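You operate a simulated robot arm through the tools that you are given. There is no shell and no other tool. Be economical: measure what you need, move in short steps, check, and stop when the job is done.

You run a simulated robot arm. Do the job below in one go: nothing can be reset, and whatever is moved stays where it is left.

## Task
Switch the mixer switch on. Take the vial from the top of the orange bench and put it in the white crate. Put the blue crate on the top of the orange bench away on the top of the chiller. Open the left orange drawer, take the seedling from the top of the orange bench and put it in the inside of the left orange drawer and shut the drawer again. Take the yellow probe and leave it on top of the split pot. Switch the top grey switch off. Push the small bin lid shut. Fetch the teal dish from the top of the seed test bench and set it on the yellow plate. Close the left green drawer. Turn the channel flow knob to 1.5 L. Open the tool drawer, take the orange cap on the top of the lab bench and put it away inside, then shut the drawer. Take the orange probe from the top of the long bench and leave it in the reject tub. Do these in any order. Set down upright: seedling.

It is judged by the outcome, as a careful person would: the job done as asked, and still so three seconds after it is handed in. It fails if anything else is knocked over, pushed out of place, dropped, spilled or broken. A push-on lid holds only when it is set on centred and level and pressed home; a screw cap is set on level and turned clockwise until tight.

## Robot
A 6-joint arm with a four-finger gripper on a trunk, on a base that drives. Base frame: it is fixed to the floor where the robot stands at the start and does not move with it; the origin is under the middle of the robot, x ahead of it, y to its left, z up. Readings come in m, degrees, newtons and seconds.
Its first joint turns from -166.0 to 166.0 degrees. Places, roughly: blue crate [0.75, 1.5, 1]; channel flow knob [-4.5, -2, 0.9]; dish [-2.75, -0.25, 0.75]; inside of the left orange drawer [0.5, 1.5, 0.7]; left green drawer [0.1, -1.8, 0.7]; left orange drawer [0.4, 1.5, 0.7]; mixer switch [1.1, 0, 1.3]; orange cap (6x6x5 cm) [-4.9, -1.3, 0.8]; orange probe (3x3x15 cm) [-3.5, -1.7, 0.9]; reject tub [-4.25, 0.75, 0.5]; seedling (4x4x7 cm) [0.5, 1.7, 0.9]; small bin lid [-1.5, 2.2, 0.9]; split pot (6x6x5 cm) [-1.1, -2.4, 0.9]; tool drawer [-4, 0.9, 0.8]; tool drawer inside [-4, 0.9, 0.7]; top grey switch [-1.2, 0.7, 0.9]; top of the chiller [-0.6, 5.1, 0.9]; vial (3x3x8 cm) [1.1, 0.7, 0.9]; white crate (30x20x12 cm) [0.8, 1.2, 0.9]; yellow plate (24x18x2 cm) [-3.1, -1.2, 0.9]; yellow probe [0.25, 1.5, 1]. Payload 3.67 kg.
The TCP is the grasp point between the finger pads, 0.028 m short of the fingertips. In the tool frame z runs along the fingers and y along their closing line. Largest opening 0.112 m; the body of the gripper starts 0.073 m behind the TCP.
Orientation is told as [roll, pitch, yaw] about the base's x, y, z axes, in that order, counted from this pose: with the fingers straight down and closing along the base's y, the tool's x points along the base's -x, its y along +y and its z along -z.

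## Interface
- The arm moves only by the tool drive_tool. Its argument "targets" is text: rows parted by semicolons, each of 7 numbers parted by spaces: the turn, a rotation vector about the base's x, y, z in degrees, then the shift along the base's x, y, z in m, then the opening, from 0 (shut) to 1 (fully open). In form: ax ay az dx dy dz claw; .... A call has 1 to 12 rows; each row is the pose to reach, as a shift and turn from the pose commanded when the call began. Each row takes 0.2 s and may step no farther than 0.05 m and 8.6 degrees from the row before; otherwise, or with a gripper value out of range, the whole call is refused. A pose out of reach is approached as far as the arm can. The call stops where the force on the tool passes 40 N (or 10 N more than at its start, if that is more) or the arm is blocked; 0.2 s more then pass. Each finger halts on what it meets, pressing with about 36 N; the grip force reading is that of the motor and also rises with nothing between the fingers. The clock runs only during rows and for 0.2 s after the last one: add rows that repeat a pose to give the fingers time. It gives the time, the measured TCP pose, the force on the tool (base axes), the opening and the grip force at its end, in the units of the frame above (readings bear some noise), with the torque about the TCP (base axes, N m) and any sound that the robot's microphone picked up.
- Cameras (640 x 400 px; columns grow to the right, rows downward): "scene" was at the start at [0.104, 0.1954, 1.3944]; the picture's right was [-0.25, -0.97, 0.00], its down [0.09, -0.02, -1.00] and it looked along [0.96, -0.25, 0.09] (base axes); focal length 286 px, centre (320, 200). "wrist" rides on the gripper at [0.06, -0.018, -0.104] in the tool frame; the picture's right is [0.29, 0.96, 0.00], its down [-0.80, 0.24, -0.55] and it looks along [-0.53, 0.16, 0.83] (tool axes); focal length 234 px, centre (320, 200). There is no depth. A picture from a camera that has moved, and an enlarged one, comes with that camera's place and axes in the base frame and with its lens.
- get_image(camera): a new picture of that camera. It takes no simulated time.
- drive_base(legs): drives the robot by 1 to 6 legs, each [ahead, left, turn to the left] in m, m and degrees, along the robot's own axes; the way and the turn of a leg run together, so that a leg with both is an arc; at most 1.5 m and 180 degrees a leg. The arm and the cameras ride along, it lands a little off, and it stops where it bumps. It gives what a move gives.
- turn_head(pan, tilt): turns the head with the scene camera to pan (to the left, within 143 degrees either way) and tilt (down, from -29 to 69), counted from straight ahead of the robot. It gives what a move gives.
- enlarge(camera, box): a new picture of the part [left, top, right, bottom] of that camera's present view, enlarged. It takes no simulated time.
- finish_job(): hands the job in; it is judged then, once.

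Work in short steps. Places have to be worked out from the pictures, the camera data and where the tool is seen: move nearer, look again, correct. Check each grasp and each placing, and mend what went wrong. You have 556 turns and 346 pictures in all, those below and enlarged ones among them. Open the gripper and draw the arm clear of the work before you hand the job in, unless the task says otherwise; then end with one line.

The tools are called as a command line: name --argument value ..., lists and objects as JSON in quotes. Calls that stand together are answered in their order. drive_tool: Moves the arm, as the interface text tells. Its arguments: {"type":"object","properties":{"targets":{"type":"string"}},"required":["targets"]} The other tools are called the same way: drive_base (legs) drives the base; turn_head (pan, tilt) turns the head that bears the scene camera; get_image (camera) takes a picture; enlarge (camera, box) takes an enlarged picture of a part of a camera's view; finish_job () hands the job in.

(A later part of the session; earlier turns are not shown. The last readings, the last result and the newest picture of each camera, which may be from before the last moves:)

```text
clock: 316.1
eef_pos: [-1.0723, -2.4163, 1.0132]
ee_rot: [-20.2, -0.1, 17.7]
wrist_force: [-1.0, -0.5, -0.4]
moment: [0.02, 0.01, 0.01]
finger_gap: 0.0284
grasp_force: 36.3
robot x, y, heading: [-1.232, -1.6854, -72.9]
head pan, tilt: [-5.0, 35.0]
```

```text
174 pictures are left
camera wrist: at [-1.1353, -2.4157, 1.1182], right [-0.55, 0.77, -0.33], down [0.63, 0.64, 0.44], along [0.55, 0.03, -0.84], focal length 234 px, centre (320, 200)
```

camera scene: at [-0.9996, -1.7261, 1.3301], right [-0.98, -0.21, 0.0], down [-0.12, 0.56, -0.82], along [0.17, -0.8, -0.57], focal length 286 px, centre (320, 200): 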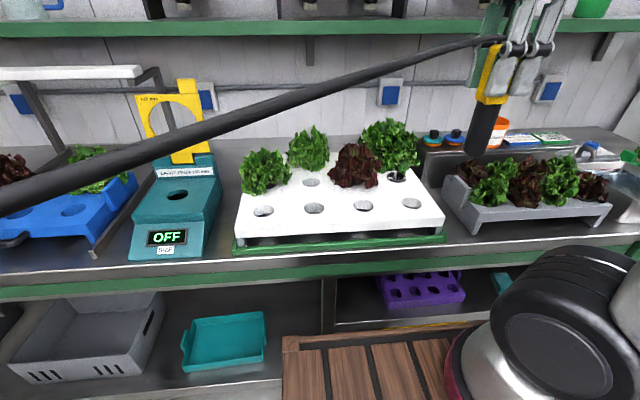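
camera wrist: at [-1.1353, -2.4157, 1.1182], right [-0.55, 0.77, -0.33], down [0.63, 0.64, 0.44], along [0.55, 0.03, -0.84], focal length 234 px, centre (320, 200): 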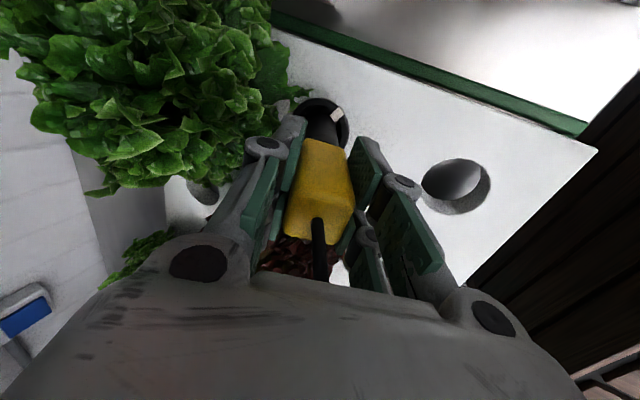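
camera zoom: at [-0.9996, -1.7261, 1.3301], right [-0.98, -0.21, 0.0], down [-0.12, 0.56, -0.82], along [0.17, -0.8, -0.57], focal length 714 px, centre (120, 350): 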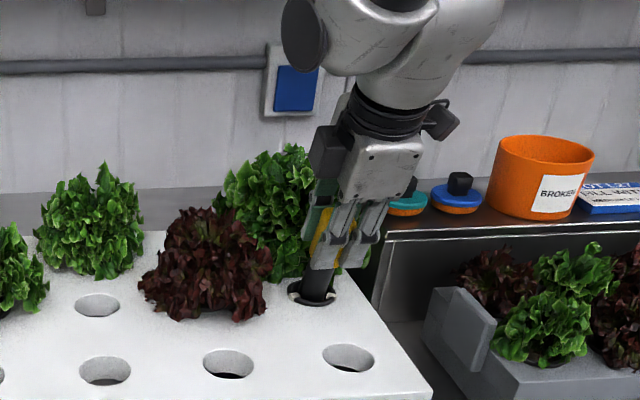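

The shaft has entered the hollow pot freely. I shift 8 mm inward and lower until it touches the pot's bottom.

drive_tool --targets "0 0 0 0.0025 -0.008 -0.003 0.1; 0 0 0 0.0025 -0.008 -0.01 0.1; 0 0 0 0.0025 -0.008 -0.016 0.1; 0 0 0 0.0025 -0.008 -0.022 0.1; 0 0 0 0.0025 -0.008 -0.028 0.1; 0 0 0 0.0025 -0.008 -0.034 0.1"

enlarge --camera "scene" --box '[350, 100, 450, 200]'

```text
clock: 317.5
eef_pos: [-1.0688, -2.4249, 0.9813]
ee_rot: [-20.7, 0.0, 17.8]
wrist_force: [0.1, -9.6, 36.3]
moment: [-0.7, -0.19, -0.01]
finger_gap: 0.0284
grasp_force: 35.8
robot x, y, heading: [-1.2281, -1.6829, -72.8]
head pan, tilt: [-5.0, 35.0]
```

```text
4.00 times, centred on (400, 150) of scene
camera zoom: at [-0.9998, -1.7254, 1.3301], right [-0.98, -0.21, 0.0], down [-0.12, 0.56, -0.82], along [0.17, -0.8, -0.57], focal length 1143 px, centre (0, 400)
```

zoom: 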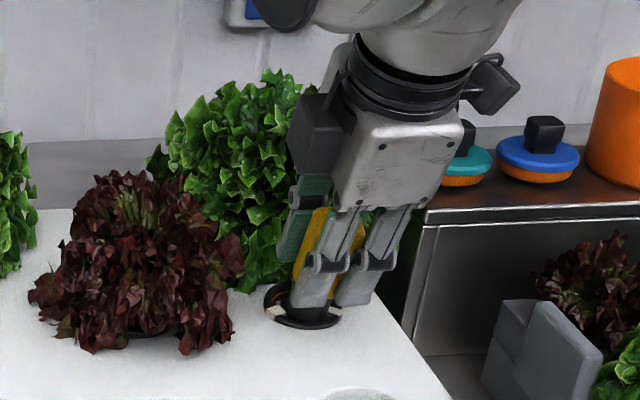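

Bottomed out (36 N). I ease up 3 mm, open a little, and withdraw along the tool axis.

drive_tool --targets "0 0 0 0 0 0.003 0.1; 0 0 0 0 0 0.003 0.3; 0 0 0 0 0 0.003 0.42; 0 0 0 0 0 0.003 0.42; 0 0 0 -0.004 0.013 0.04 0.42; 0 0 0 -0.008 0.026 0.077 0.42; 0 0 0 -0.012 0.039 0.115 0.42; 0 0 0 -0.016 0.052 0.15 0.42; 0 0 0 -0.025 0.08 0.18 0.42; 0 0 0 -0.035 0.11 0.21 0.42"

get_image --camera "scene"

enlarge --camera "scene" --box '[340, 90, 460, 210]'

```text
clock: 319.7
eef_pos: [-1.108, -2.3128, 1.1888]
ee_rot: [-20.0, -0.1, 17.8]
wrist_force: [-0.1, -1.0, -0.1]
moment: [0.01, 0.03, 0.02]
finger_gap: 0.0467
grasp_force: 0.0
robot x, y, heading: [-1.2295, -1.685, -72.9]
head pan, tilt: [-5.0, 35.0]
```

```text
172 pictures are left
camera scene: at [-0.9993, -1.7266, 1.33], right [-0.98, -0.21, 0.0], down [-0.12, 0.56, -0.82], along [0.17, -0.8, -0.57], focal length 286 px, centre (320, 200)
```

scene: 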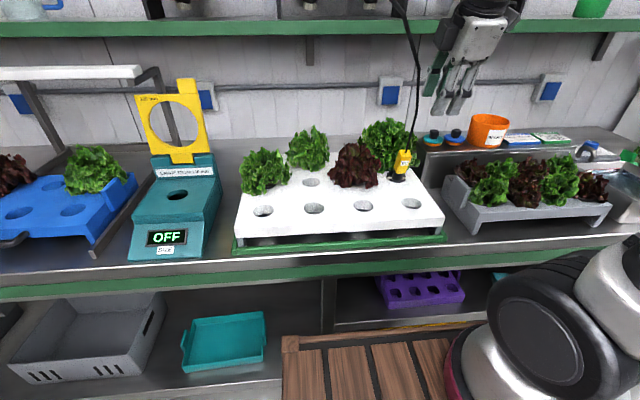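

```text
3.33 times, centred on (400, 150) of scene
camera zoom: at [-0.9993, -1.7266, 1.33], right [-0.98, -0.21, 0.0], down [-0.12, 0.56, -0.82], along [0.17, -0.8, -0.57], focal length 953 px, centre (53, 367)
```

zoom: 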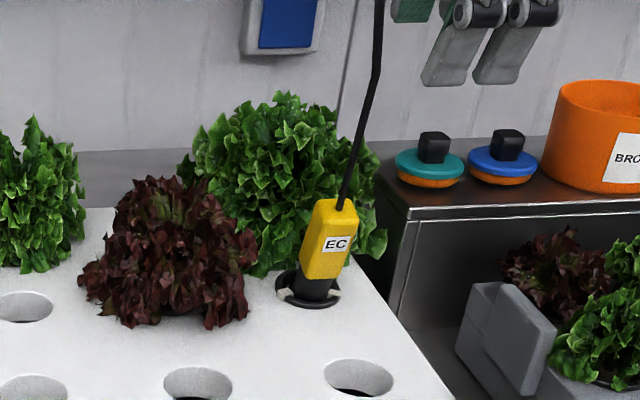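

The probe stands in the split pot. Next the green drawer: I straighten and lift the tool and slide left to a spot beside the open drawer.

drive_tool --targets "6.4 2 0 -0.01 0.03 0.02 0.2; 12.7 4 0 -0.02 0.06 0.04 0; 19.1 6 0 -0.03 0.1 0.06 0; 19.1 6 0 -0.04 0.14 0.08 0"

drive_base --legs '[[0, 0.58, 0]]'

turn_head --pan 35 --tilt 40

get_image --camera "scene"

```text
clock: 320.7
eef_pos: [-1.1474, -2.1739, 1.2671]
ee_rot: [0.0, -0.1, 17.7]
wrist_force: [0.5, -1.3, 0.5]
moment: [0.07, 0.06, -0.01]
finger_gap: 0.0001
grasp_force: 35.7
robot x, y, heading: [-1.2293, -1.6882, -72.8]
head pan, tilt: [-5.0, 35.0]
```

```text
clock: 324.0
eef_pos: [-0.5844, -1.9976, 1.2667]
ee_rot: [-0.1, -0.1, 18.3]
wrist_force: [-0.5, 0.8, 0.1]
moment: [-0.02, -0.01, -0.01]
finger_gap: 0.0
grasp_force: 35.7
robot x, y, heading: [-0.6755, -1.5142, -72.3]
head pan, tilt: [-5.0, 35.0]
```

```text
clock: 325.1
eef_pos: [-0.5858, -1.9974, 1.2673]
ee_rot: [-0.1, -0.2, 18.3]
wrist_force: [-0.3, -0.3, 0.3]
moment: [0.02, 0.02, 0.0]
finger_gap: 0.0001
grasp_force: 35.5
robot x, y, heading: [-0.6737, -1.5111, -72.4]
head pan, tilt: [35.0, 40.0]
```

```text
170 pictures are left
camera scene: at [-0.3953, -1.5145, 1.3225], right [-0.61, -0.8, 0.0], down [-0.51, 0.39, -0.77], along [0.61, -0.46, -0.64], focal length 286 px, centre (320, 200)
```

scene: 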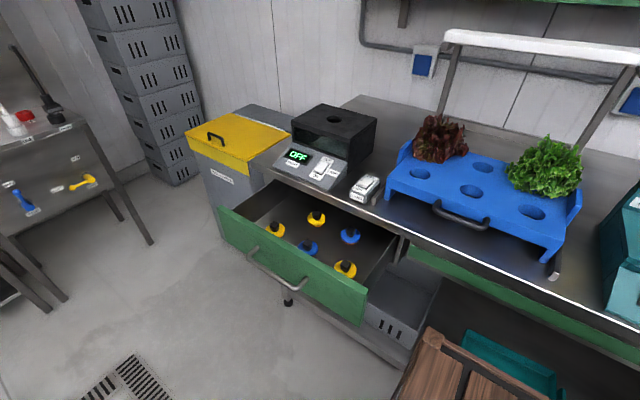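

Handle at about n −0.52, u −1.60. I swing the arm over to it, turning the hand so it won't foul the bench edge.

drive_tool --targets "0 0 -8.2 0.036 0.025 0 0; 0 0 -16.4 0.072 0.05 0 0; 0 0 -24.6 0.108 0.075 0 0; 0 0 -32.8 0.144 0.1 0 0; 0 0 -41 0.18 0.125 0 0; 0 0 -49.2 0.216 0.15 0 0; 0 0 -57.4 0.252 0.175 0 0; 0 0 -65.6 0.288 0.2 0 0; 0 0 -73.8 0.324 0.225 0 0; 0 0 -82 0.36 0.25 0 0; 0 0 -90 0.396 0.275 0 0; 0 0 -90.5 0.432 0.3 0 0"

drive_tool --targets "0 0 0 0.036 0.025 -0.02 0; 0 0 0 0.072 0.05 -0.04 0; 0 0 0 0.1144 0.08 -0.04 0; 0 0 0 0.1144 0.08 -0.085 0; 0 0 0 0.1144 0.08 -0.13 0; 0 0 0 0.1144 0.08 -0.175 0; 0 0 0 0.1144 0.08 -0.22 0; 0 0 0 0.1144 0.08 -0.265 0; 0 0 0 0.1144 0.08 -0.31 0"

get_image --camera "wrist"

get_image --camera "scene"

```text
clock: 327.7
eef_pos: [-0.1554, -1.6971, 1.27]
ee_rot: [-0.1, -0.3, -72.3]
wrist_force: [-0.9, -0.9, 0.2]
moment: [0.04, -0.07, 0.03]
finger_gap: 0.0
grasp_force: 35.6
robot x, y, heading: [-0.6734, -1.5114, -72.4]
head pan, tilt: [35.0, 40.0]
```

```text
refused: row 3 steps farther than a row can; nothing moved
```

```text
169 pictures are left
camera wrist: at [-0.1899, -1.6455, 1.3748], right [0.82, 0.57, 0.0], down [0.47, -0.68, 0.56], along [0.31, -0.46, -0.83], focal length 234 px, centre (320, 200)
```

wrist: 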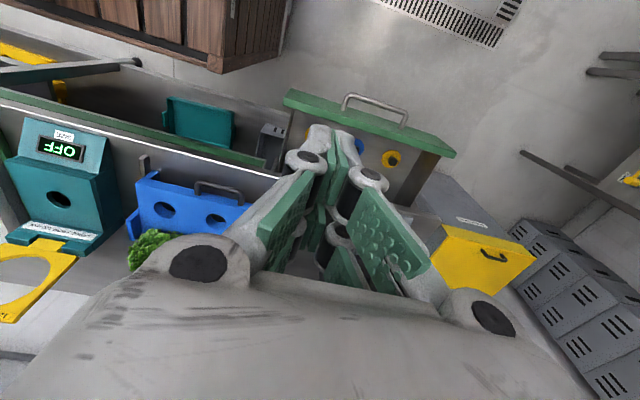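

```text
168 pictures are left
camera scene: at [-0.3957, -1.5148, 1.3226], right [-0.61, -0.8, 0.0], down [-0.51, 0.39, -0.77], along [0.61, -0.46, -0.64], focal length 286 px, centre (320, 200)
```

scene: 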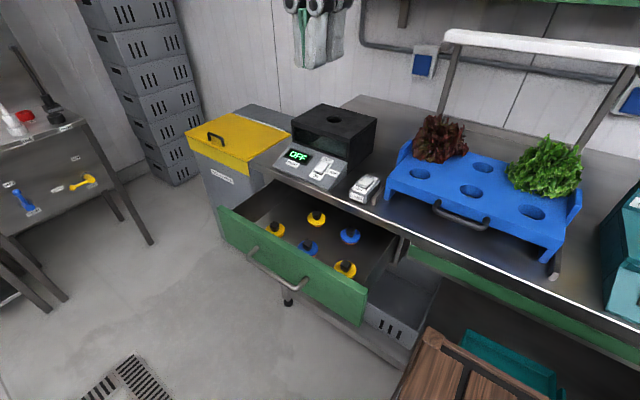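

The handle bar is at (-0.006, -1.675, 0.75). I come down in front of it with smaller steps.

drive_tool --targets "0 0 0 0.032 0.021 -0.02 0; 0 0 0 0.064 0.042 -0.04 0; 0 0 0 0.096 0.063 -0.06 0; 0 0 0 0.129 0.084 -0.08 0; 0 0 0 0.129 0.084 -0.125 0; 0 0 0 0.129 0.084 -0.17 0; 0 0 0 0.129 0.084 -0.215 0; 0 0 0 0.129 0.084 -0.26 0; 0 0 0 0.129 0.084 -0.305 0; 0 0 0 0.129 0.084 -0.35 0; 0 0 0 0.129 0.084 -0.395 0; 0 0 0 0.129 0.084 -0.44 0"

get_image --camera "wrist"

```text
clock: 330.3
eef_pos: [-0.0242, -1.615, 0.829]
ee_rot: [-0.1, -0.2, -72.3]
wrist_force: [-1.2, 0.7, 0.7]
moment: [0.02, 0.01, 0.02]
finger_gap: 0.0
grasp_force: 35.4
robot x, y, heading: [-0.6759, -1.5112, -72.3]
head pan, tilt: [35.0, 40.0]
```

```text
167 pictures are left
camera wrist: at [-0.0587, -1.5614, 0.9335], right [0.82, 0.57, 0.0], down [0.47, -0.68, 0.56], along [0.31, -0.46, -0.83], focal length 234 px, centre (320, 200)
```

wrist: 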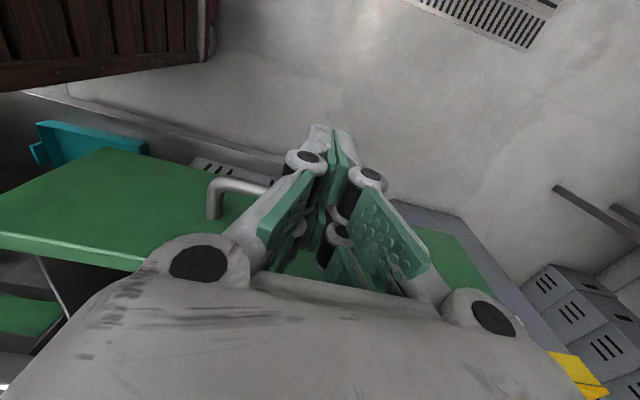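

I lower to handle height and push toward the bench until it stops.

drive_tool --targets "0 0 0 0 0 -0.04 0; 0 0 0 0 0 -0.075 0; 0 0 0 0.006 -0.019 -0.075 0; 0 0 0 0.012 -0.038 -0.075 0; 0 0 0 0.018 -0.057 -0.075 0; 0 0 0 0.024 -0.076 -0.075 0; 0 0 0 0.03 -0.095 -0.075 0; 0 0 0 0.036 -0.114 -0.075 0; 0 0 0 0.042 -0.133 -0.075 0; 0 0 0 0.048 -0.153 -0.075 0; 0 0 0 0.054 -0.172 -0.075 0; 0 0 0 0.06 -0.19 -0.075 0"

get_image --camera "scene"

```text
clock: 332.9
eef_pos: [0.0345, -1.8045, 0.7499]
ee_rot: [-0.1, -0.2, -72.2]
wrist_force: [0.0, -0.4, 0.7]
moment: [-0.02, 0.03, -0.01]
finger_gap: 0.0
grasp_force: 36.2
robot x, y, heading: [-0.6729, -1.5092, -72.2]
head pan, tilt: [35.0, 40.0]
```

```text
166 pictures are left
camera scene: at [-0.3952, -1.5142, 1.3225], right [-0.6, -0.8, 0.0], down [-0.51, 0.39, -0.77], along [0.61, -0.46, -0.64], focal length 286 px, centre (320, 200)
```

scene: 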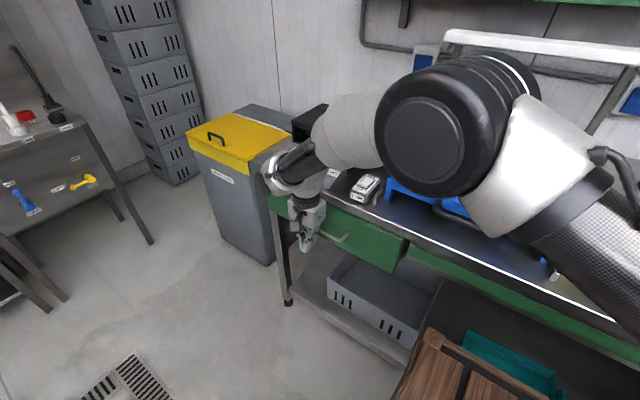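

The drawer is nearly in; I keep pushing until resistance.

drive_tool --targets "0 0 0 0.003 -0.0095 0 0; 0 0 0 0.006 -0.019 0 0; 0 0 0 0.009 -0.0285 0 0; 0 0 0 0.012 -0.038 0 0; 0 0 0 0.015 -0.048 0 0; 0 0 0 0.018 -0.057 0 0"

drive_tool --targets "0 0 0 -0.009 0.0285 0 0; 0 0 0 -0.021 0.067 0 0; 0 0 0 -0.033 0.105 0.02 0; 0 0 0 -0.036 0.114 0.065 0; 0 0 0 -0.036 0.114 0.11 0; 0 0 0 -0.036 0.114 0.155 0; 0 0 0 -0.036 0.114 0.2 0; 0 0 0 -0.036 0.114 0.245 0; 0 0 0 -0.036 0.114 0.29 0; 0 0 0 -0.036 0.114 0.335 0"

get_image --camera "scene"

get_image --camera "wrist"

```text
clock: 333.6
eef_pos: [0.0388, -1.818, 0.7489]
ee_rot: [-0.4, 0.2, -72.1]
wrist_force: [-1.7, 6.6, 0.1]
moment: [-0.1, 0.04, 0.0]
finger_gap: 0.0061
grasp_force: 36.0
robot x, y, heading: [-0.6734, -1.511, -72.1]
head pan, tilt: [35.0, 40.0]
stopped in row 3: the force on the tool passed its limit at 51 N (the readings are from after the stop); the commanded pose is now the measured one
```

```text
clock: 335.8
eef_pos: [0.0045, -1.705, 1.0837]
ee_rot: [-0.5, 0.3, -72.1]
wrist_force: [-0.3, 0.5, -0.5]
moment: [-0.03, 0.04, 0.03]
finger_gap: 0.0
grasp_force: 35.6
robot x, y, heading: [-0.6751, -1.5116, -72.0]
head pan, tilt: [35.0, 40.0]
```

```text
165 pictures are left
camera scene: at [-0.3951, -1.5139, 1.3224], right [-0.6, -0.8, 0.0], down [-0.51, 0.39, -0.77], along [0.61, -0.46, -0.64], focal length 286 px, centre (320, 200)
```

scene: 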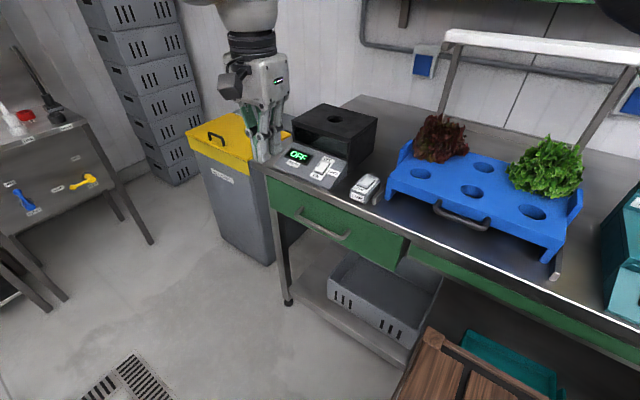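

```text
164 pictures are left
camera wrist: at [-0.0297, -1.6526, 1.19], right [0.82, 0.57, -0.01], down [0.48, -0.69, 0.55], along [0.31, -0.46, -0.84], focal length 234 px, centre (320, 200)
```

wrist: 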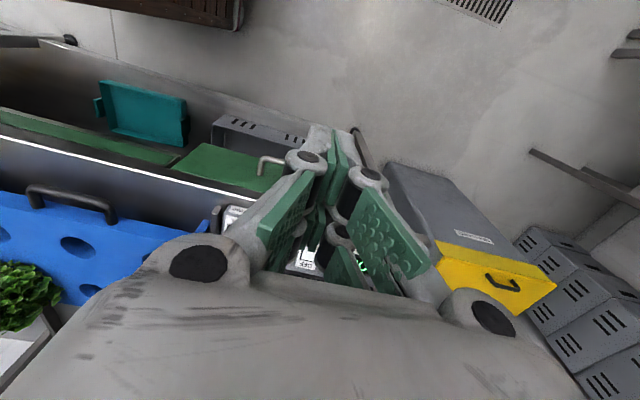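

The green drawer is shut. Next I go on to the other side of the room. I bring the arm up and in front, then turn and drive along the aisle.

drive_tool --targets "0 0 0 -0.01 0.01 0.045 0; 0 0 0 -0.02 0.02 0.09 0; 0 0 0 -0.04 0.02 0.13 0; 0 0 0 -0.08 0.01 0.15 0; 0 0 0 -0.125 0 0.16 0; 0 0 0 -0.17 -0.015 0.17 0; 0 0 0 -0.215 -0.03 0.18 0; 0 0 0 -0.26 -0.045 0.18 0; 0 0 0 -0.305 -0.06 0.18 0; 0 0 0 -0.35 -0.08 0.18 0; 0 0 0 -0.395 -0.1 0.18 0; 0 0 0 -0.44 -0.12 0.18 0.3"

drive_base --legs '[[0, 0, -90], [1.0, 0, 0]]'

turn_head --pan -30 --tilt 15

get_image --camera "scene"

turn_head --pan 15 --tilt 15

get_image --camera "scene"

```text
clock: 338.4
eef_pos: [-0.4345, -1.8266, 1.2632]
ee_rot: [-0.5, 0.3, -72.1]
wrist_force: [-0.1, 0.4, 0.2]
moment: [-0.01, 0.07, 0.01]
finger_gap: 0.0334
grasp_force: 0.0
robot x, y, heading: [-0.674, -1.512, -72.3]
head pan, tilt: [35.0, 40.0]
```

```text
clock: 347.5
eef_pos: [-1.967, -2.0431, 1.2633]
ee_rot: [-0.4, 0.2, -163.4]
wrist_force: [0.6, -0.2, -0.1]
moment: [-0.03, 0.0, 0.02]
finger_gap: 0.0335
grasp_force: 0.1
robot x, y, heading: [-1.6459, -1.8133, -163.5]
head pan, tilt: [35.0, 40.0]
```

```text
clock: 348.8
eef_pos: [-1.9675, -2.0441, 1.2639]
ee_rot: [-0.4, 0.3, -163.5]
wrist_force: [0.6, -0.2, 0.2]
moment: [-0.02, -0.03, 0.01]
finger_gap: 0.0337
grasp_force: 0.0
robot x, y, heading: [-1.6466, -1.8126, -163.3]
head pan, tilt: [-30.0, 15.0]
```

```text
163 pictures are left
camera scene: at [-1.6963, -2.0011, 1.362], right [0.23, 0.97, 0.0], down [0.25, -0.06, -0.97], along [-0.94, 0.22, -0.26], focal length 286 px, centre (320, 200)
```

scene: 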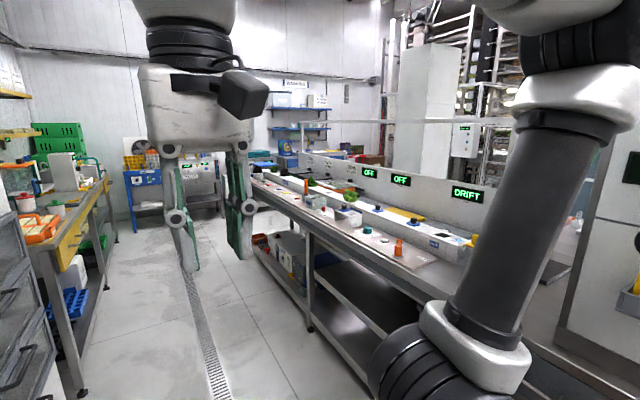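

```text
clock: 349.9
eef_pos: [-1.9672, -2.0435, 1.264]
ee_rot: [-0.4, 0.2, -163.4]
wrist_force: [0.7, 0.4, -0.1]
moment: [0.02, -0.01, 0.03]
finger_gap: 0.0338
grasp_force: 0.0
robot x, y, heading: [-1.6454, -1.815, -163.6]
head pan, tilt: [15.0, 15.0]
```

```text
162 pictures are left
camera scene: at [-1.6851, -2.0716, 1.3621], right [-0.52, 0.85, 0.0], down [0.22, 0.14, -0.97], along [-0.82, -0.5, -0.26], focal length 286 px, centre (320, 200)
```

scene: 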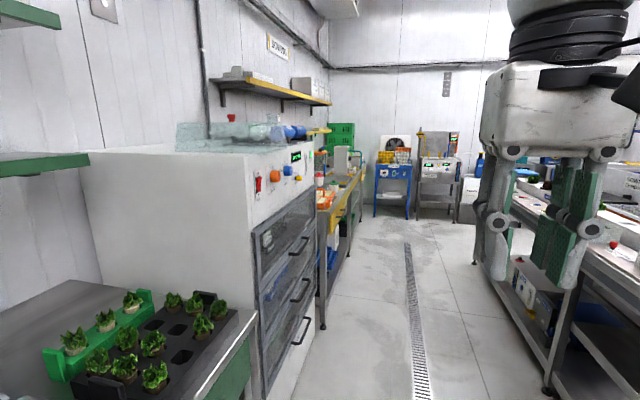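

I zoom in on the long bench to the right.

turn_head --pan -30 --tilt 15

enlarge --camera "scene" --box '[240, 140, 500, 290]'

```text
clock: 351.1
eef_pos: [-1.9682, -2.0437, 1.2633]
ee_rot: [-0.5, 0.2, -163.3]
wrist_force: [-0.2, 0.3, -0.7]
moment: [0.02, -0.03, -0.01]
finger_gap: 0.0335
grasp_force: 0.0
robot x, y, heading: [-1.6472, -1.812, -163.0]
head pan, tilt: [-30.0, 15.0]
```

```text
2.46 times, centred on (370, 215) of scene
camera zoom: at [-1.6963, -2.0011, 1.3621], right [0.23, 0.97, 0.0], down [0.25, -0.06, -0.97], along [-0.94, 0.22, -0.26], focal length 704 px, centre (197, 163)
```

zoom: 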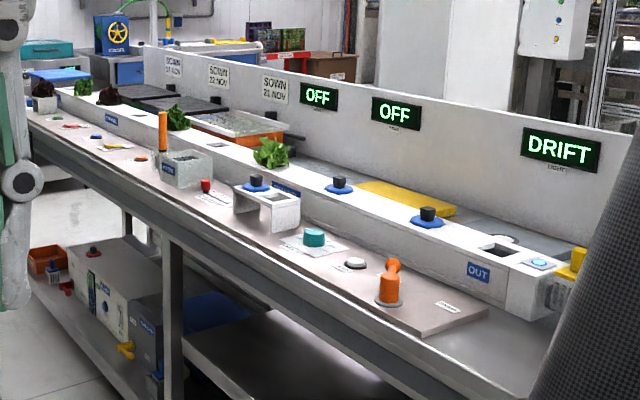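

The orange probe stands in front on the long bench and the yellow plate lies behind the channel. First I fetch the teal dish: I back up and slide right (between island and benches) toward the seed test bench.

drive_base --legs '[[-0.45, 0, 0], [0, -0.7, 0]]'

turn_head --pan -40 --tilt 20

get_image --camera "scene"

```text
clock: 357.2
eef_pos: [-1.7423, -1.2535, 1.2628]
ee_rot: [-0.4, 0.2, -162.3]
wrist_force: [0.4, 0.4, 0.7]
moment: [-0.03, 0.0, 0.01]
finger_gap: 0.0336
grasp_force: 0.0
robot x, y, heading: [-1.4233, -1.0188, -162.3]
head pan, tilt: [-30.0, 15.0]
```

```text
clock: 357.9
eef_pos: [-1.7425, -1.2534, 1.2634]
ee_rot: [-0.5, 0.2, -162.2]
wrist_force: [-0.4, -0.4, 0.2]
moment: [0.02, 0.0, 0.01]
finger_gap: 0.0337
grasp_force: 0.1
robot x, y, heading: [-1.4237, -1.0156, -162.5]
head pan, tilt: [-40.0, 20.0]
```

```text
160 pictures are left
camera scene: at [-1.4671, -1.1907, 1.3539], right [0.38, 0.92, 0.0], down [0.32, -0.13, -0.94], along [-0.87, 0.36, -0.34], focal length 286 px, centre (320, 200)
```

scene: 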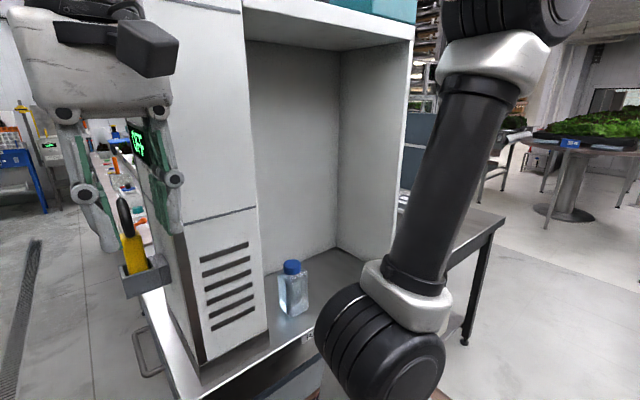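

A hooded bench is close on that side; I back off 0.1 m and slide right 1.1 m past it, then look.

drive_base --legs '[[-0.12, 0, 0], [0, -1.1, 0]]'

turn_head --pan 10 --tilt 30

get_image --camera "scene"

```text
clock: 364.4
eef_pos: [-1.9671, -0.1554, 1.2634]
ee_rot: [-0.3, 0.3, -162.7]
wrist_force: [0.1, -0.1, 0.9]
moment: [0.01, 0.01, -0.01]
finger_gap: 0.0338
grasp_force: 0.1
robot x, y, heading: [-1.652, 0.0806, -162.6]
head pan, tilt: [-40.0, 20.0]
```

```text
clock: 365.6
eef_pos: [-1.9674, -0.1561, 1.2632]
ee_rot: [-0.4, 0.3, -162.7]
wrist_force: [-0.5, -0.7, 0.9]
moment: [0.01, 0.0, -0.03]
finger_gap: 0.0335
grasp_force: 0.0
robot x, y, heading: [-1.6457, 0.0778, -162.9]
head pan, tilt: [10.0, 30.0]
```

```text
159 pictures are left
camera scene: at [-1.6856, -0.1718, 1.3379], right [-0.46, 0.89, 0.0], down [0.44, 0.23, -0.87], along [-0.77, -0.4, -0.5], focal length 286 px, centre (320, 200)
```

scene: 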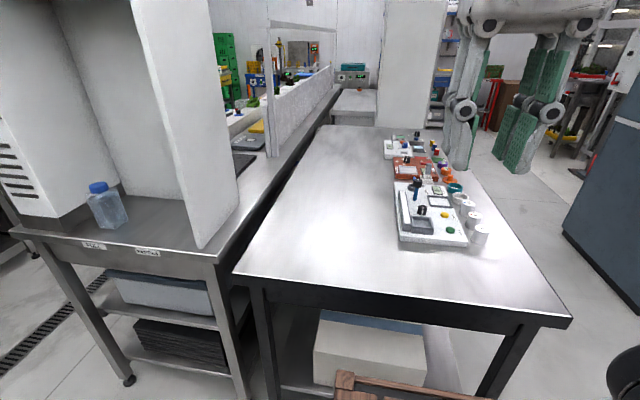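

The black-legged table ahead is the seed test bench. I zoom in to find the teal dish.

enlarge --camera "scene" --box '[370, 120, 510, 260]'

```text
2.86 times, centred on (440, 190) of scene
camera zoom: at [-1.6856, -0.1718, 1.3379], right [-0.46, 0.89, 0.0], down [0.44, 0.23, -0.87], along [-0.77, -0.4, -0.5], focal length 817 px, centre (-23, 229)
```

zoom: 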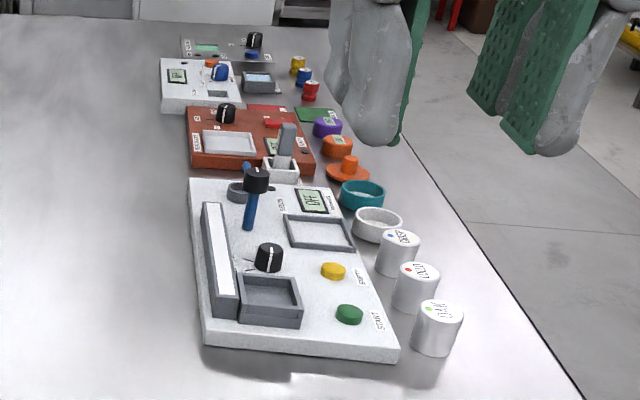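

The teal dish stands near the right side of that table, about (-2.9, -0.16). It is best reached from the table's right side, so I drive around there.

drive_base --legs '[[0, -0.8, 0]]'

turn_head --pan 0 --tilt 30

get_image --camera "scene"

```text
clock: 369.9
eef_pos: [-2.2057, 0.6213, 1.2632]
ee_rot: [-0.4, 0.2, -163.0]
wrist_force: [-0.4, 0.2, -0.5]
moment: [0.02, -0.01, 0.01]
finger_gap: 0.0336
grasp_force: 0.0
robot x, y, heading: [-1.8823, 0.852, -163.3]
head pan, tilt: [10.0, 30.0]
```

```text
clock: 370.7
eef_pos: [-2.2051, 0.621, 1.2631]
ee_rot: [-0.4, 0.2, -163.1]
wrist_force: [-0.1, 0.3, 0.2]
moment: [0.0, 0.02, 0.0]
finger_gap: 0.0334
grasp_force: 0.0
robot x, y, heading: [-1.8839, 0.8509, -163.2]
head pan, tilt: [0.0, 30.0]
```

```text
157 pictures are left
camera scene: at [-1.9301, 0.6168, 1.3379], right [-0.29, 0.96, 0.0], down [0.48, 0.14, -0.87], along [-0.83, -0.25, -0.5], focal length 286 px, centre (320, 200)
```

scene: 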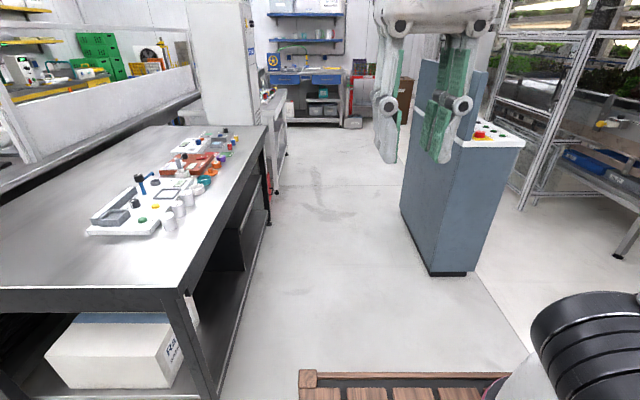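

The aisle beside the table is clear up to the blue-grey pedestal. I drive ahead 1.27 m and turn left to face the dish.

drive_base --legs '[[1.27, 0, 0], [0, 0, 90]]'

turn_head --pan -5 --tilt 45

get_image --camera "scene"

get_image --camera "wrist"

```text
clock: 380.8
eef_pos: [-2.8703, 0.17, 1.264]
ee_rot: [-0.4, 0.3, -74.1]
wrist_force: [0.3, -0.4, 0.6]
moment: [-0.02, -0.03, 0.01]
finger_gap: 0.0335
grasp_force: 0.0
robot x, y, heading: [-3.0978, 0.4971, -74.0]
head pan, tilt: [0.0, 30.0]
```

```text
clock: 381.6
eef_pos: [-2.8691, 0.1708, 1.2632]
ee_rot: [-0.5, 0.2, -74.1]
wrist_force: [0.3, 0.6, 0.0]
moment: [0.0, -0.04, 0.0]
finger_gap: 0.0336
grasp_force: 0.1
robot x, y, heading: [-3.0955, 0.4957, -74.2]
head pan, tilt: [-5.0, 45.0]
```

```text
156 pictures are left
camera scene: at [-2.8693, 0.4557, 1.3153], right [-0.98, -0.19, 0.0], down [-0.13, 0.69, -0.71], along [0.13, -0.69, -0.71], focal length 286 px, centre (320, 200)
```

scene: 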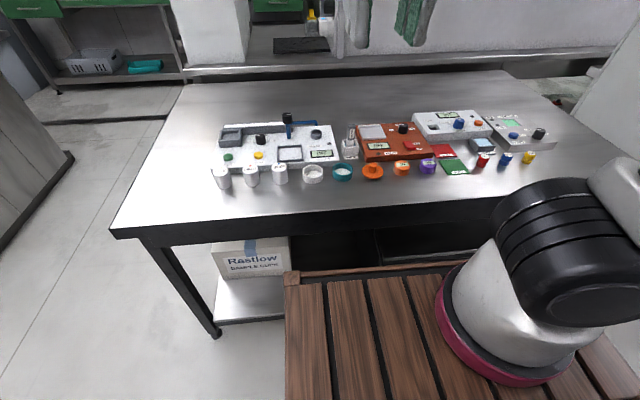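

```text
155 pictures are left
camera wrist: at [-2.9017, 0.2242, 1.3696], right [0.84, 0.54, -0.01], down [0.45, -0.7, 0.55], along [0.29, -0.47, -0.84], focal length 234 px, centre (320, 200)
```

wrist: 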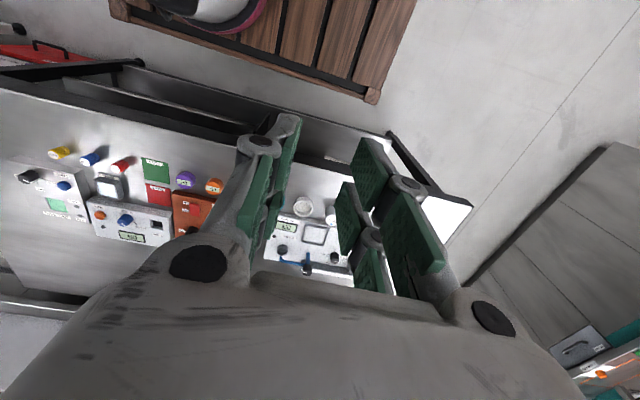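

The teal dish is right ahead among the row of small things. I zoom in.

enlarge --camera "scene" --box '[280, 120, 440, 200]'

```text
4.00 times, centred on (360, 160) of scene
camera zoom: at [-2.8693, 0.4557, 1.3153], right [-0.98, -0.19, 0.0], down [-0.13, 0.69, -0.71], along [0.13, -0.69, -0.71], focal length 1143 px, centre (160, 360)
```

zoom: 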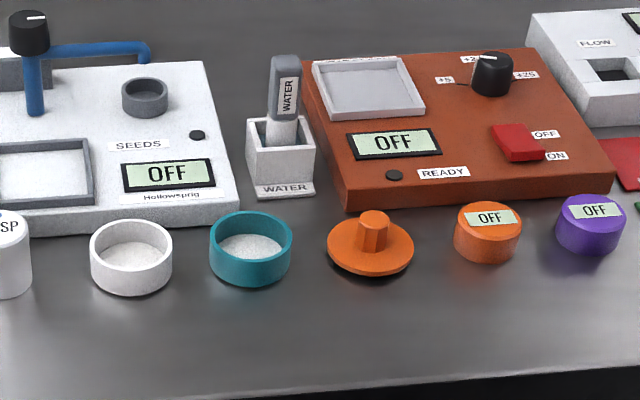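

Dish at roughly (-2.812, -0.205), with about 2.5 cm gaps to its neighbours. I bring the opened jaws above it to refine with the wrist camera.

drive_tool --targets "0 0 0 0.006 -0.042 -0.01 0.4; 0 0 0 0.013 -0.084 -0.02 0.63; 0 0 0 0.019 -0.125 -0.03 0.63; 0 0 0 0.025 -0.167 -0.045 0.63; 0 0 0 0.032 -0.209 -0.06 0.63; 0 0 0 0.038 -0.251 -0.075 0.63; 0 0 0 0.044 -0.293 -0.095 0.63; 0 0 0 0.051 -0.334 -0.115 0.63; 0 0 0 0.057 -0.376 -0.135 0.63; 0 0 0 0.057 -0.376 -0.18 0.63; 0 0 0 0.057 -0.376 -0.22 0.63; 0 0 0 0.057 -0.376 -0.26 0.63"

get_image --camera "wrist"

enlarge --camera "scene" --box '[260, 80, 440, 220]'

```text
clock: 384.2
eef_pos: [-2.8124, -0.2051, 1.0033]
ee_rot: [-0.3, 0.1, -74.1]
wrist_force: [0.1, 0.2, 0.4]
moment: [-0.05, -0.03, -0.02]
finger_gap: 0.0704
grasp_force: 0.0
robot x, y, heading: [-3.0959, 0.4951, -74.0]
head pan, tilt: [-5.0, 45.0]
```

```text
153 pictures are left
camera wrist: at [-2.8449, -0.1519, 1.1096], right [0.84, 0.54, -0.01], down [0.45, -0.7, 0.55], along [0.29, -0.47, -0.83], focal length 234 px, centre (320, 200)
```

wrist: 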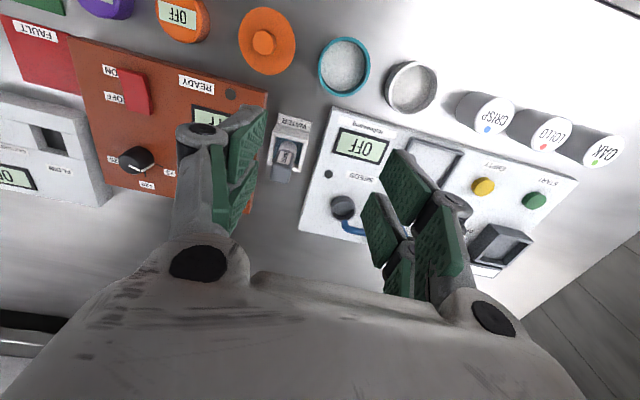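

```text
2.86 times, centred on (350, 150) of scene
camera zoom: at [-2.8694, 0.456, 1.3153], right [-0.98, -0.19, 0.0], down [-0.13, 0.69, -0.71], along [0.13, -0.69, -0.71], focal length 817 px, centre (234, 343)
```

zoom: 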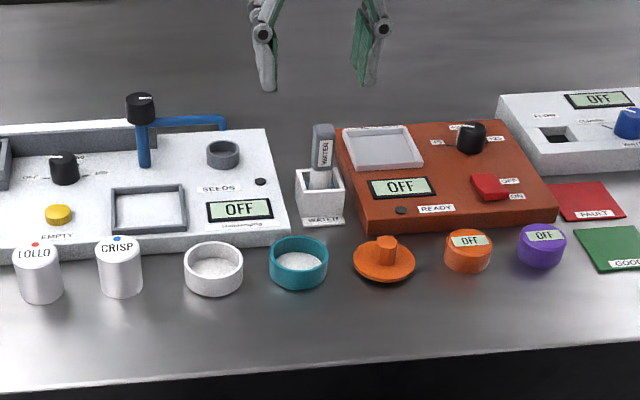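

Both views now give the dish at (-2.812, -0.155), rim z ≈ 0.83. I shift back 5 cm and descend partway, then check again.

drive_tool --targets "0 0 0 0 0.025 0 0.63; 0 0 0 0 0.05 0 0.63; 0 0 0 0 0.05 -0.04 0.63; 0 0 0 0 0.05 -0.08 0.63; 0 0 0 0 0.05 -0.105 0.63"

get_image --camera "wrist"

enlarge --camera "scene" --box '[280, 110, 420, 210]'

```text
clock: 385.4
eef_pos: [-2.8135, -0.1572, 0.8968]
ee_rot: [-0.4, 0.3, -74.2]
wrist_force: [0.0, 1.1, 0.5]
moment: [-0.02, -0.02, -0.02]
finger_gap: 0.0705
grasp_force: 0.1
robot x, y, heading: [-3.0916, 0.4914, -73.9]
head pan, tilt: [-5.0, 45.0]
```

```text
151 pictures are left
camera wrist: at [-2.8456, -0.1027, 1.0029], right [0.84, 0.54, -0.01], down [0.45, -0.7, 0.55], along [0.29, -0.47, -0.84], focal length 234 px, centre (320, 200)
```

wrist: 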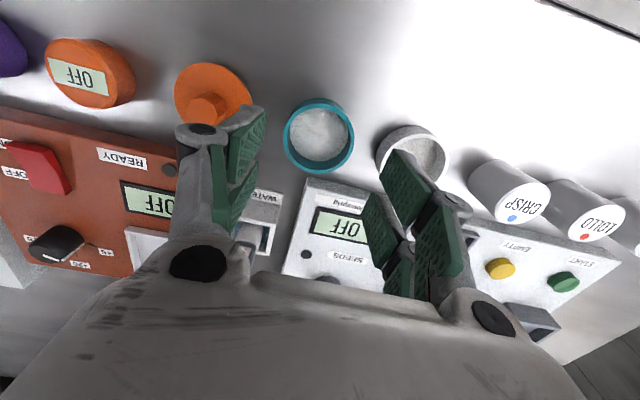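

```text
4.00 times, centred on (350, 160) of scene
camera zoom: at [-2.8694, 0.456, 1.3153], right [-0.98, -0.19, 0.0], down [-0.13, 0.69, -0.71], along [0.13, -0.69, -0.71], focal length 1143 px, centre (200, 360)
```

zoom: 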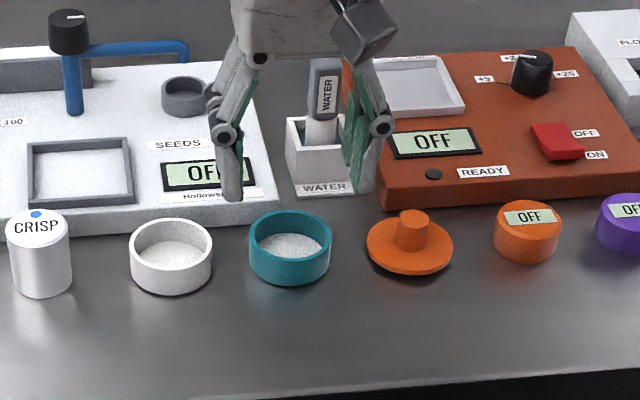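

The dish is centred under the jaws (within 3 mm). I descend to its rim height and close gently.

drive_tool --targets "0 0 0 0 0.002 -0.03 0.62; 0 0 0 0 0.002 -0.055 0.62; 0 0 0 0 0.002 -0.07 0.62; 0 0 0 0 0.002 -0.082 0.62; 0 0 0 0 0.002 -0.088 0.62"

get_image --camera "wrist"

enlarge --camera "scene" --box '[280, 110, 420, 210]'

```text
clock: 386.4
eef_pos: [-2.8077, -0.1518, 0.8263]
ee_rot: [-0.1, -0.4, -73.9]
wrist_force: [15.8, 24.3, 77.9]
moment: [2.35, -0.39, -0.38]
finger_gap: 0.0564
grasp_force: 36.7
robot x, y, heading: [-3.0972, 0.4985, -74.0]
head pan, tilt: [-5.0, 45.0]
stopped in row 5: the force on the tool passed its limit at 64 N (the readings are from after the stop); the commanded pose is now the measured one
```

```text
149 pictures are left
camera wrist: at [-2.841, -0.098, 0.9309], right [0.84, 0.54, 0.0], down [0.45, -0.69, 0.56], along [0.3, -0.47, -0.83], focal length 234 px, centre (320, 200)
```

wrist: 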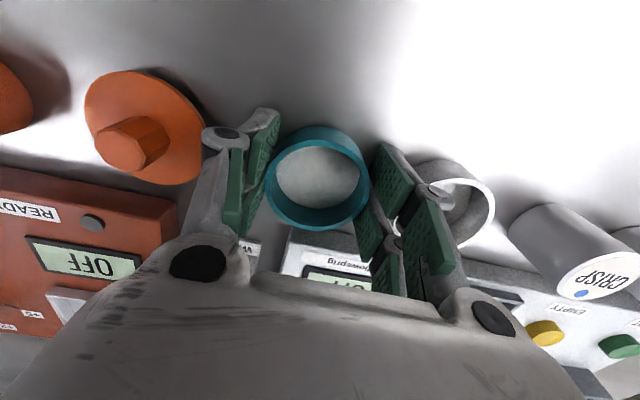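

```text
4.00 times, centred on (350, 160) of scene
camera zoom: at [-2.8691, 0.4595, 1.3153], right [-0.98, -0.19, 0.0], down [-0.13, 0.69, -0.71], along [0.13, -0.7, -0.71], focal length 1143 px, centre (200, 360)
```

zoom: 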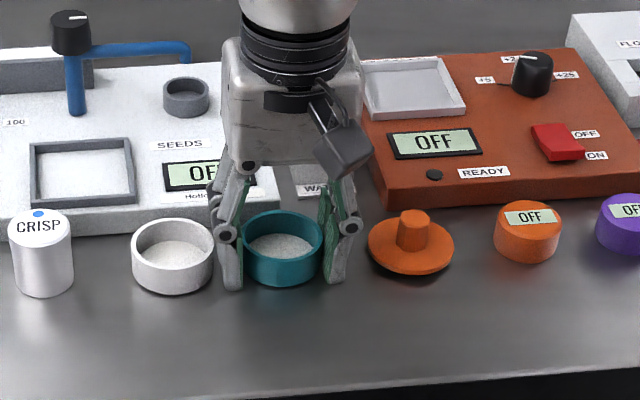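

The fingertips touched the table (z ≈ 0.797), with the dish between them. I raise 4 mm and close.

drive_tool --targets "0 0 0 0 0 0.005 0.5; 0 0 0 0 0 0.005 0.4; 0 0 0 0 0 0.005 0.35; 0 0 0 0 0 0.005 0.35; 0 0 0 0 0 0.005 0.35"

get_image --camera "wrist"

```text
clock: 387.6
eef_pos: [-2.8112, -0.1552, 0.8263]
ee_rot: [-0.3, -0.1, -74.2]
wrist_force: [10.7, 0.5, 18.2]
moment: [0.19, -0.78, -0.12]
finger_gap: 0.0531
grasp_force: 36.2
robot x, y, heading: [-3.0967, 0.4969, -74.3]
head pan, tilt: [-5.0, 45.0]
```

```text
147 pictures are left
camera wrist: at [-2.8441, -0.1012, 0.9318], right [0.84, 0.54, -0.01], down [0.45, -0.7, 0.55], along [0.3, -0.47, -0.83], focal length 234 px, centre (320, 200)
```

wrist: 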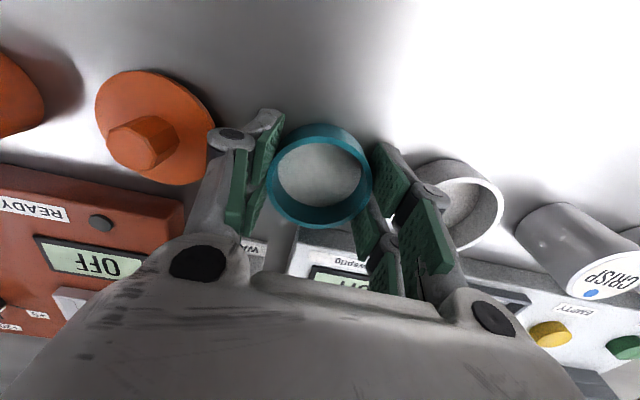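

Gripped at 53 mm. I lift straight up slowly and check that the dish is level.

drive_tool --targets "0 0 0 0 0 0.01 0.35; 0 0 0 0 0 0.03 0.35; 0 0 0 0 0 0.06 0.35; 0 0 0 0 0 0.1 0.35"

enlarge --camera "scene" --box '[270, 70, 430, 210]'

```text
clock: 388.6
eef_pos: [-2.8109, -0.1544, 0.9264]
ee_rot: [-0.4, 0.0, -73.9]
wrist_force: [1.1, -0.4, -0.8]
moment: [0.02, 0.03, 0.03]
finger_gap: 0.0528
grasp_force: 35.6
robot x, y, heading: [-3.0961, 0.4912, -74.3]
head pan, tilt: [-5.0, 45.0]
```

```text
2.86 times, centred on (350, 140) of scene
camera zoom: at [-2.8691, 0.4556, 1.3152], right [-0.98, -0.19, 0.0], down [-0.13, 0.69, -0.71], along [0.13, -0.69, -0.71], focal length 817 px, centre (234, 371)
```

zoom: 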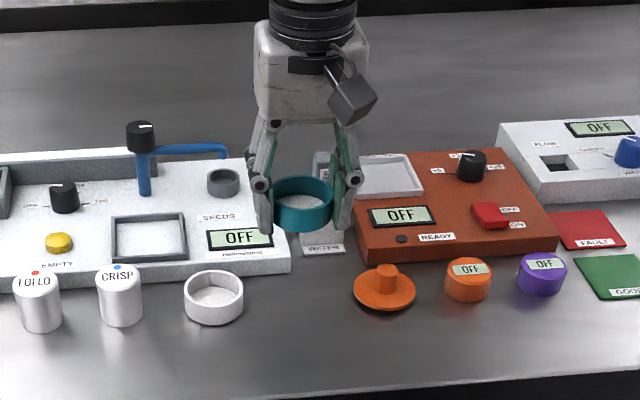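

Level and alone. I retract and raise it, then drive around to the front of the long bench.

drive_tool --targets "0 0 0 0 0 0.04 0.35; 0 0 0 -0.005 0.02 0.08 0.35; 0 0 0 -0.017 0.06 0.1 0.35; 0 0 0 -0.03 0.1 0.12 0.35; 0 0 0 -0.04 0.14 0.14 0.35; 0 0 0 -0.05 0.18 0.16 0.35; 0 0 0 -0.06 0.22 0.18 0.35; 0 0 0 -0.07 0.26 0.2 0.35; 0 0 0 -0.08 0.3 0.2 0.35"

drive_base --legs '[[0, 1.25, 0], [1.3, 0, 0], [1.3, 0, 0]]'

turn_head --pan 0 --tilt 25

get_image --camera "scene"

```text
clock: 390.6
eef_pos: [-2.8919, 0.1444, 1.1237]
ee_rot: [-0.4, 0.0, -74.1]
wrist_force: [0.1, -0.4, -0.5]
moment: [-0.05, 0.03, -0.01]
finger_gap: 0.0527
grasp_force: 36.0
robot x, y, heading: [-3.0978, 0.4946, -74.1]
head pan, tilt: [-5.0, 45.0]
```

```text
clock: 409.1
eef_pos: [-0.9454, -1.9623, 1.1246]
ee_rot: [-0.3, 0.0, -73.2]
wrist_force: [-1.1, -0.5, -0.5]
moment: [-0.02, 0.01, 0.01]
finger_gap: 0.0526
grasp_force: 35.6
robot x, y, heading: [-1.1576, -1.6187, -73.6]
head pan, tilt: [-5.0, 45.0]
```

```text
clock: 409.9
eef_pos: [-0.9465, -1.9635, 1.125]
ee_rot: [-0.4, 0.0, -73.2]
wrist_force: [-0.9, 0.2, 0.4]
moment: [0.01, 0.01, -0.01]
finger_gap: 0.0527
grasp_force: 35.4
robot x, y, heading: [-1.1543, -1.6167, -73.5]
head pan, tilt: [0.0, 25.0]
```

```text
145 pictures are left
camera scene: at [-0.9188, -1.6602, 1.3458], right [-0.96, -0.29, 0.0], down [-0.12, 0.41, -0.91], along [0.26, -0.87, -0.42], focal length 286 px, centre (320, 200)
```

scene: 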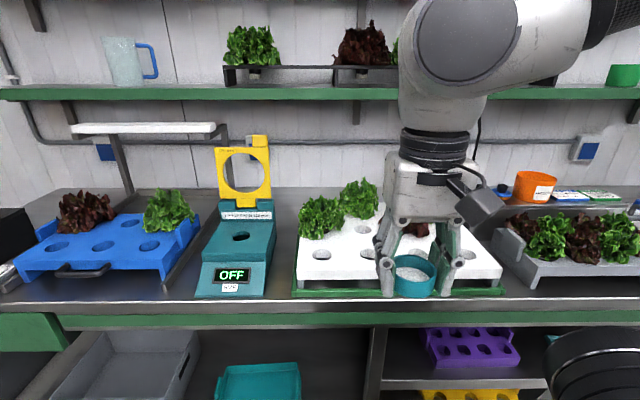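

Dish still level. I turn right and drive along the aisle to the long bench.

drive_base --legs '[[0, 0, -89], [0.85, 0, 0], [0.85, 0, 0]]'

turn_head --pan -75 --tilt 25

get_image --camera "scene"

```text
clock: 422.3
eef_pos: [-3.1086, -2.3733, 1.1234]
ee_rot: [-0.3, 0.0, -161.5]
wrist_force: [0.3, 0.5, 0.1]
moment: [0.02, -0.01, 0.02]
finger_gap: 0.0526
grasp_force: 36.1
robot x, y, heading: [-2.7659, -2.1537, -161.6]
head pan, tilt: [0.0, 25.0]
```

```text
clock: 423.8
eef_pos: [-3.1098, -2.3733, 1.1249]
ee_rot: [-0.4, 0.1, -161.4]
wrist_force: [0.2, 0.4, 0.1]
moment: [-0.01, 0.0, 0.02]
finger_gap: 0.053
grasp_force: 35.7
robot x, y, heading: [-2.7662, -2.1498, -161.6]
head pan, tilt: [-75.0, 25.0]
```

```text
144 pictures are left
camera scene: at [-2.7717, -2.2838, 1.3458], right [0.83, 0.55, 0.0], down [0.23, -0.35, -0.91], along [-0.5, 0.76, -0.42], focal length 286 px, centre (320, 200)
```

scene: 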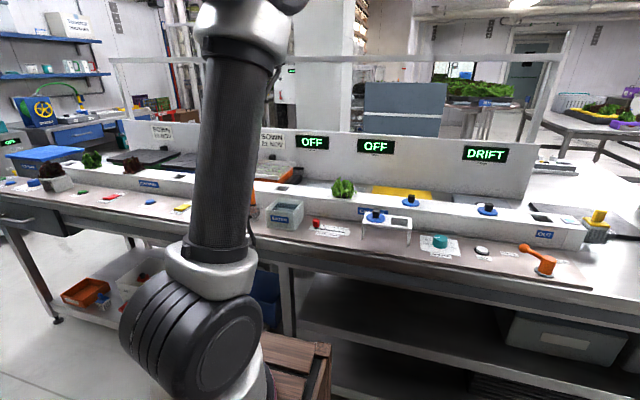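

I turn right again to face the long bench.

drive_base --legs '[[0, 0, -90]]'

turn_head --pan 0 --tilt 30

get_image --camera "scene"

```text
clock: 428.0
eef_pos: [-2.9906, -1.8136, 1.1241]
ee_rot: [-0.4, 0.0, 108.8]
wrist_force: [0.4, 0.2, 0.2]
moment: [0.0, 0.0, 0.01]
finger_gap: 0.0527
grasp_force: 36.0
robot x, y, heading: [-2.765, -2.1536, 108.7]
head pan, tilt: [-75.0, 25.0]
```

```text
clock: 429.4
eef_pos: [-2.991, -1.8136, 1.1244]
ee_rot: [-0.4, -0.1, 108.7]
wrist_force: [-0.1, -0.3, 0.6]
moment: [0.0, 0.0, 0.0]
finger_gap: 0.0527
grasp_force: 36.0
robot x, y, heading: [-2.7679, -2.1551, 108.9]
head pan, tilt: [0.0, 30.0]
```

```text
143 pictures are left
camera scene: at [-3.0087, -2.1147, 1.3379], right [0.95, 0.32, 0.0], down [0.16, -0.47, -0.87], along [-0.28, 0.82, -0.5], focal length 286 px, centre (320, 200)
```

scene: 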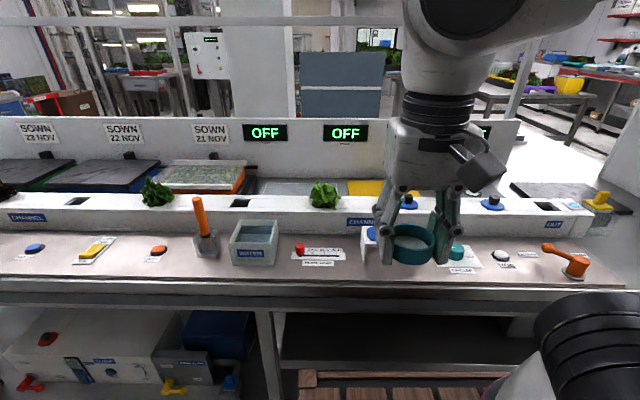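

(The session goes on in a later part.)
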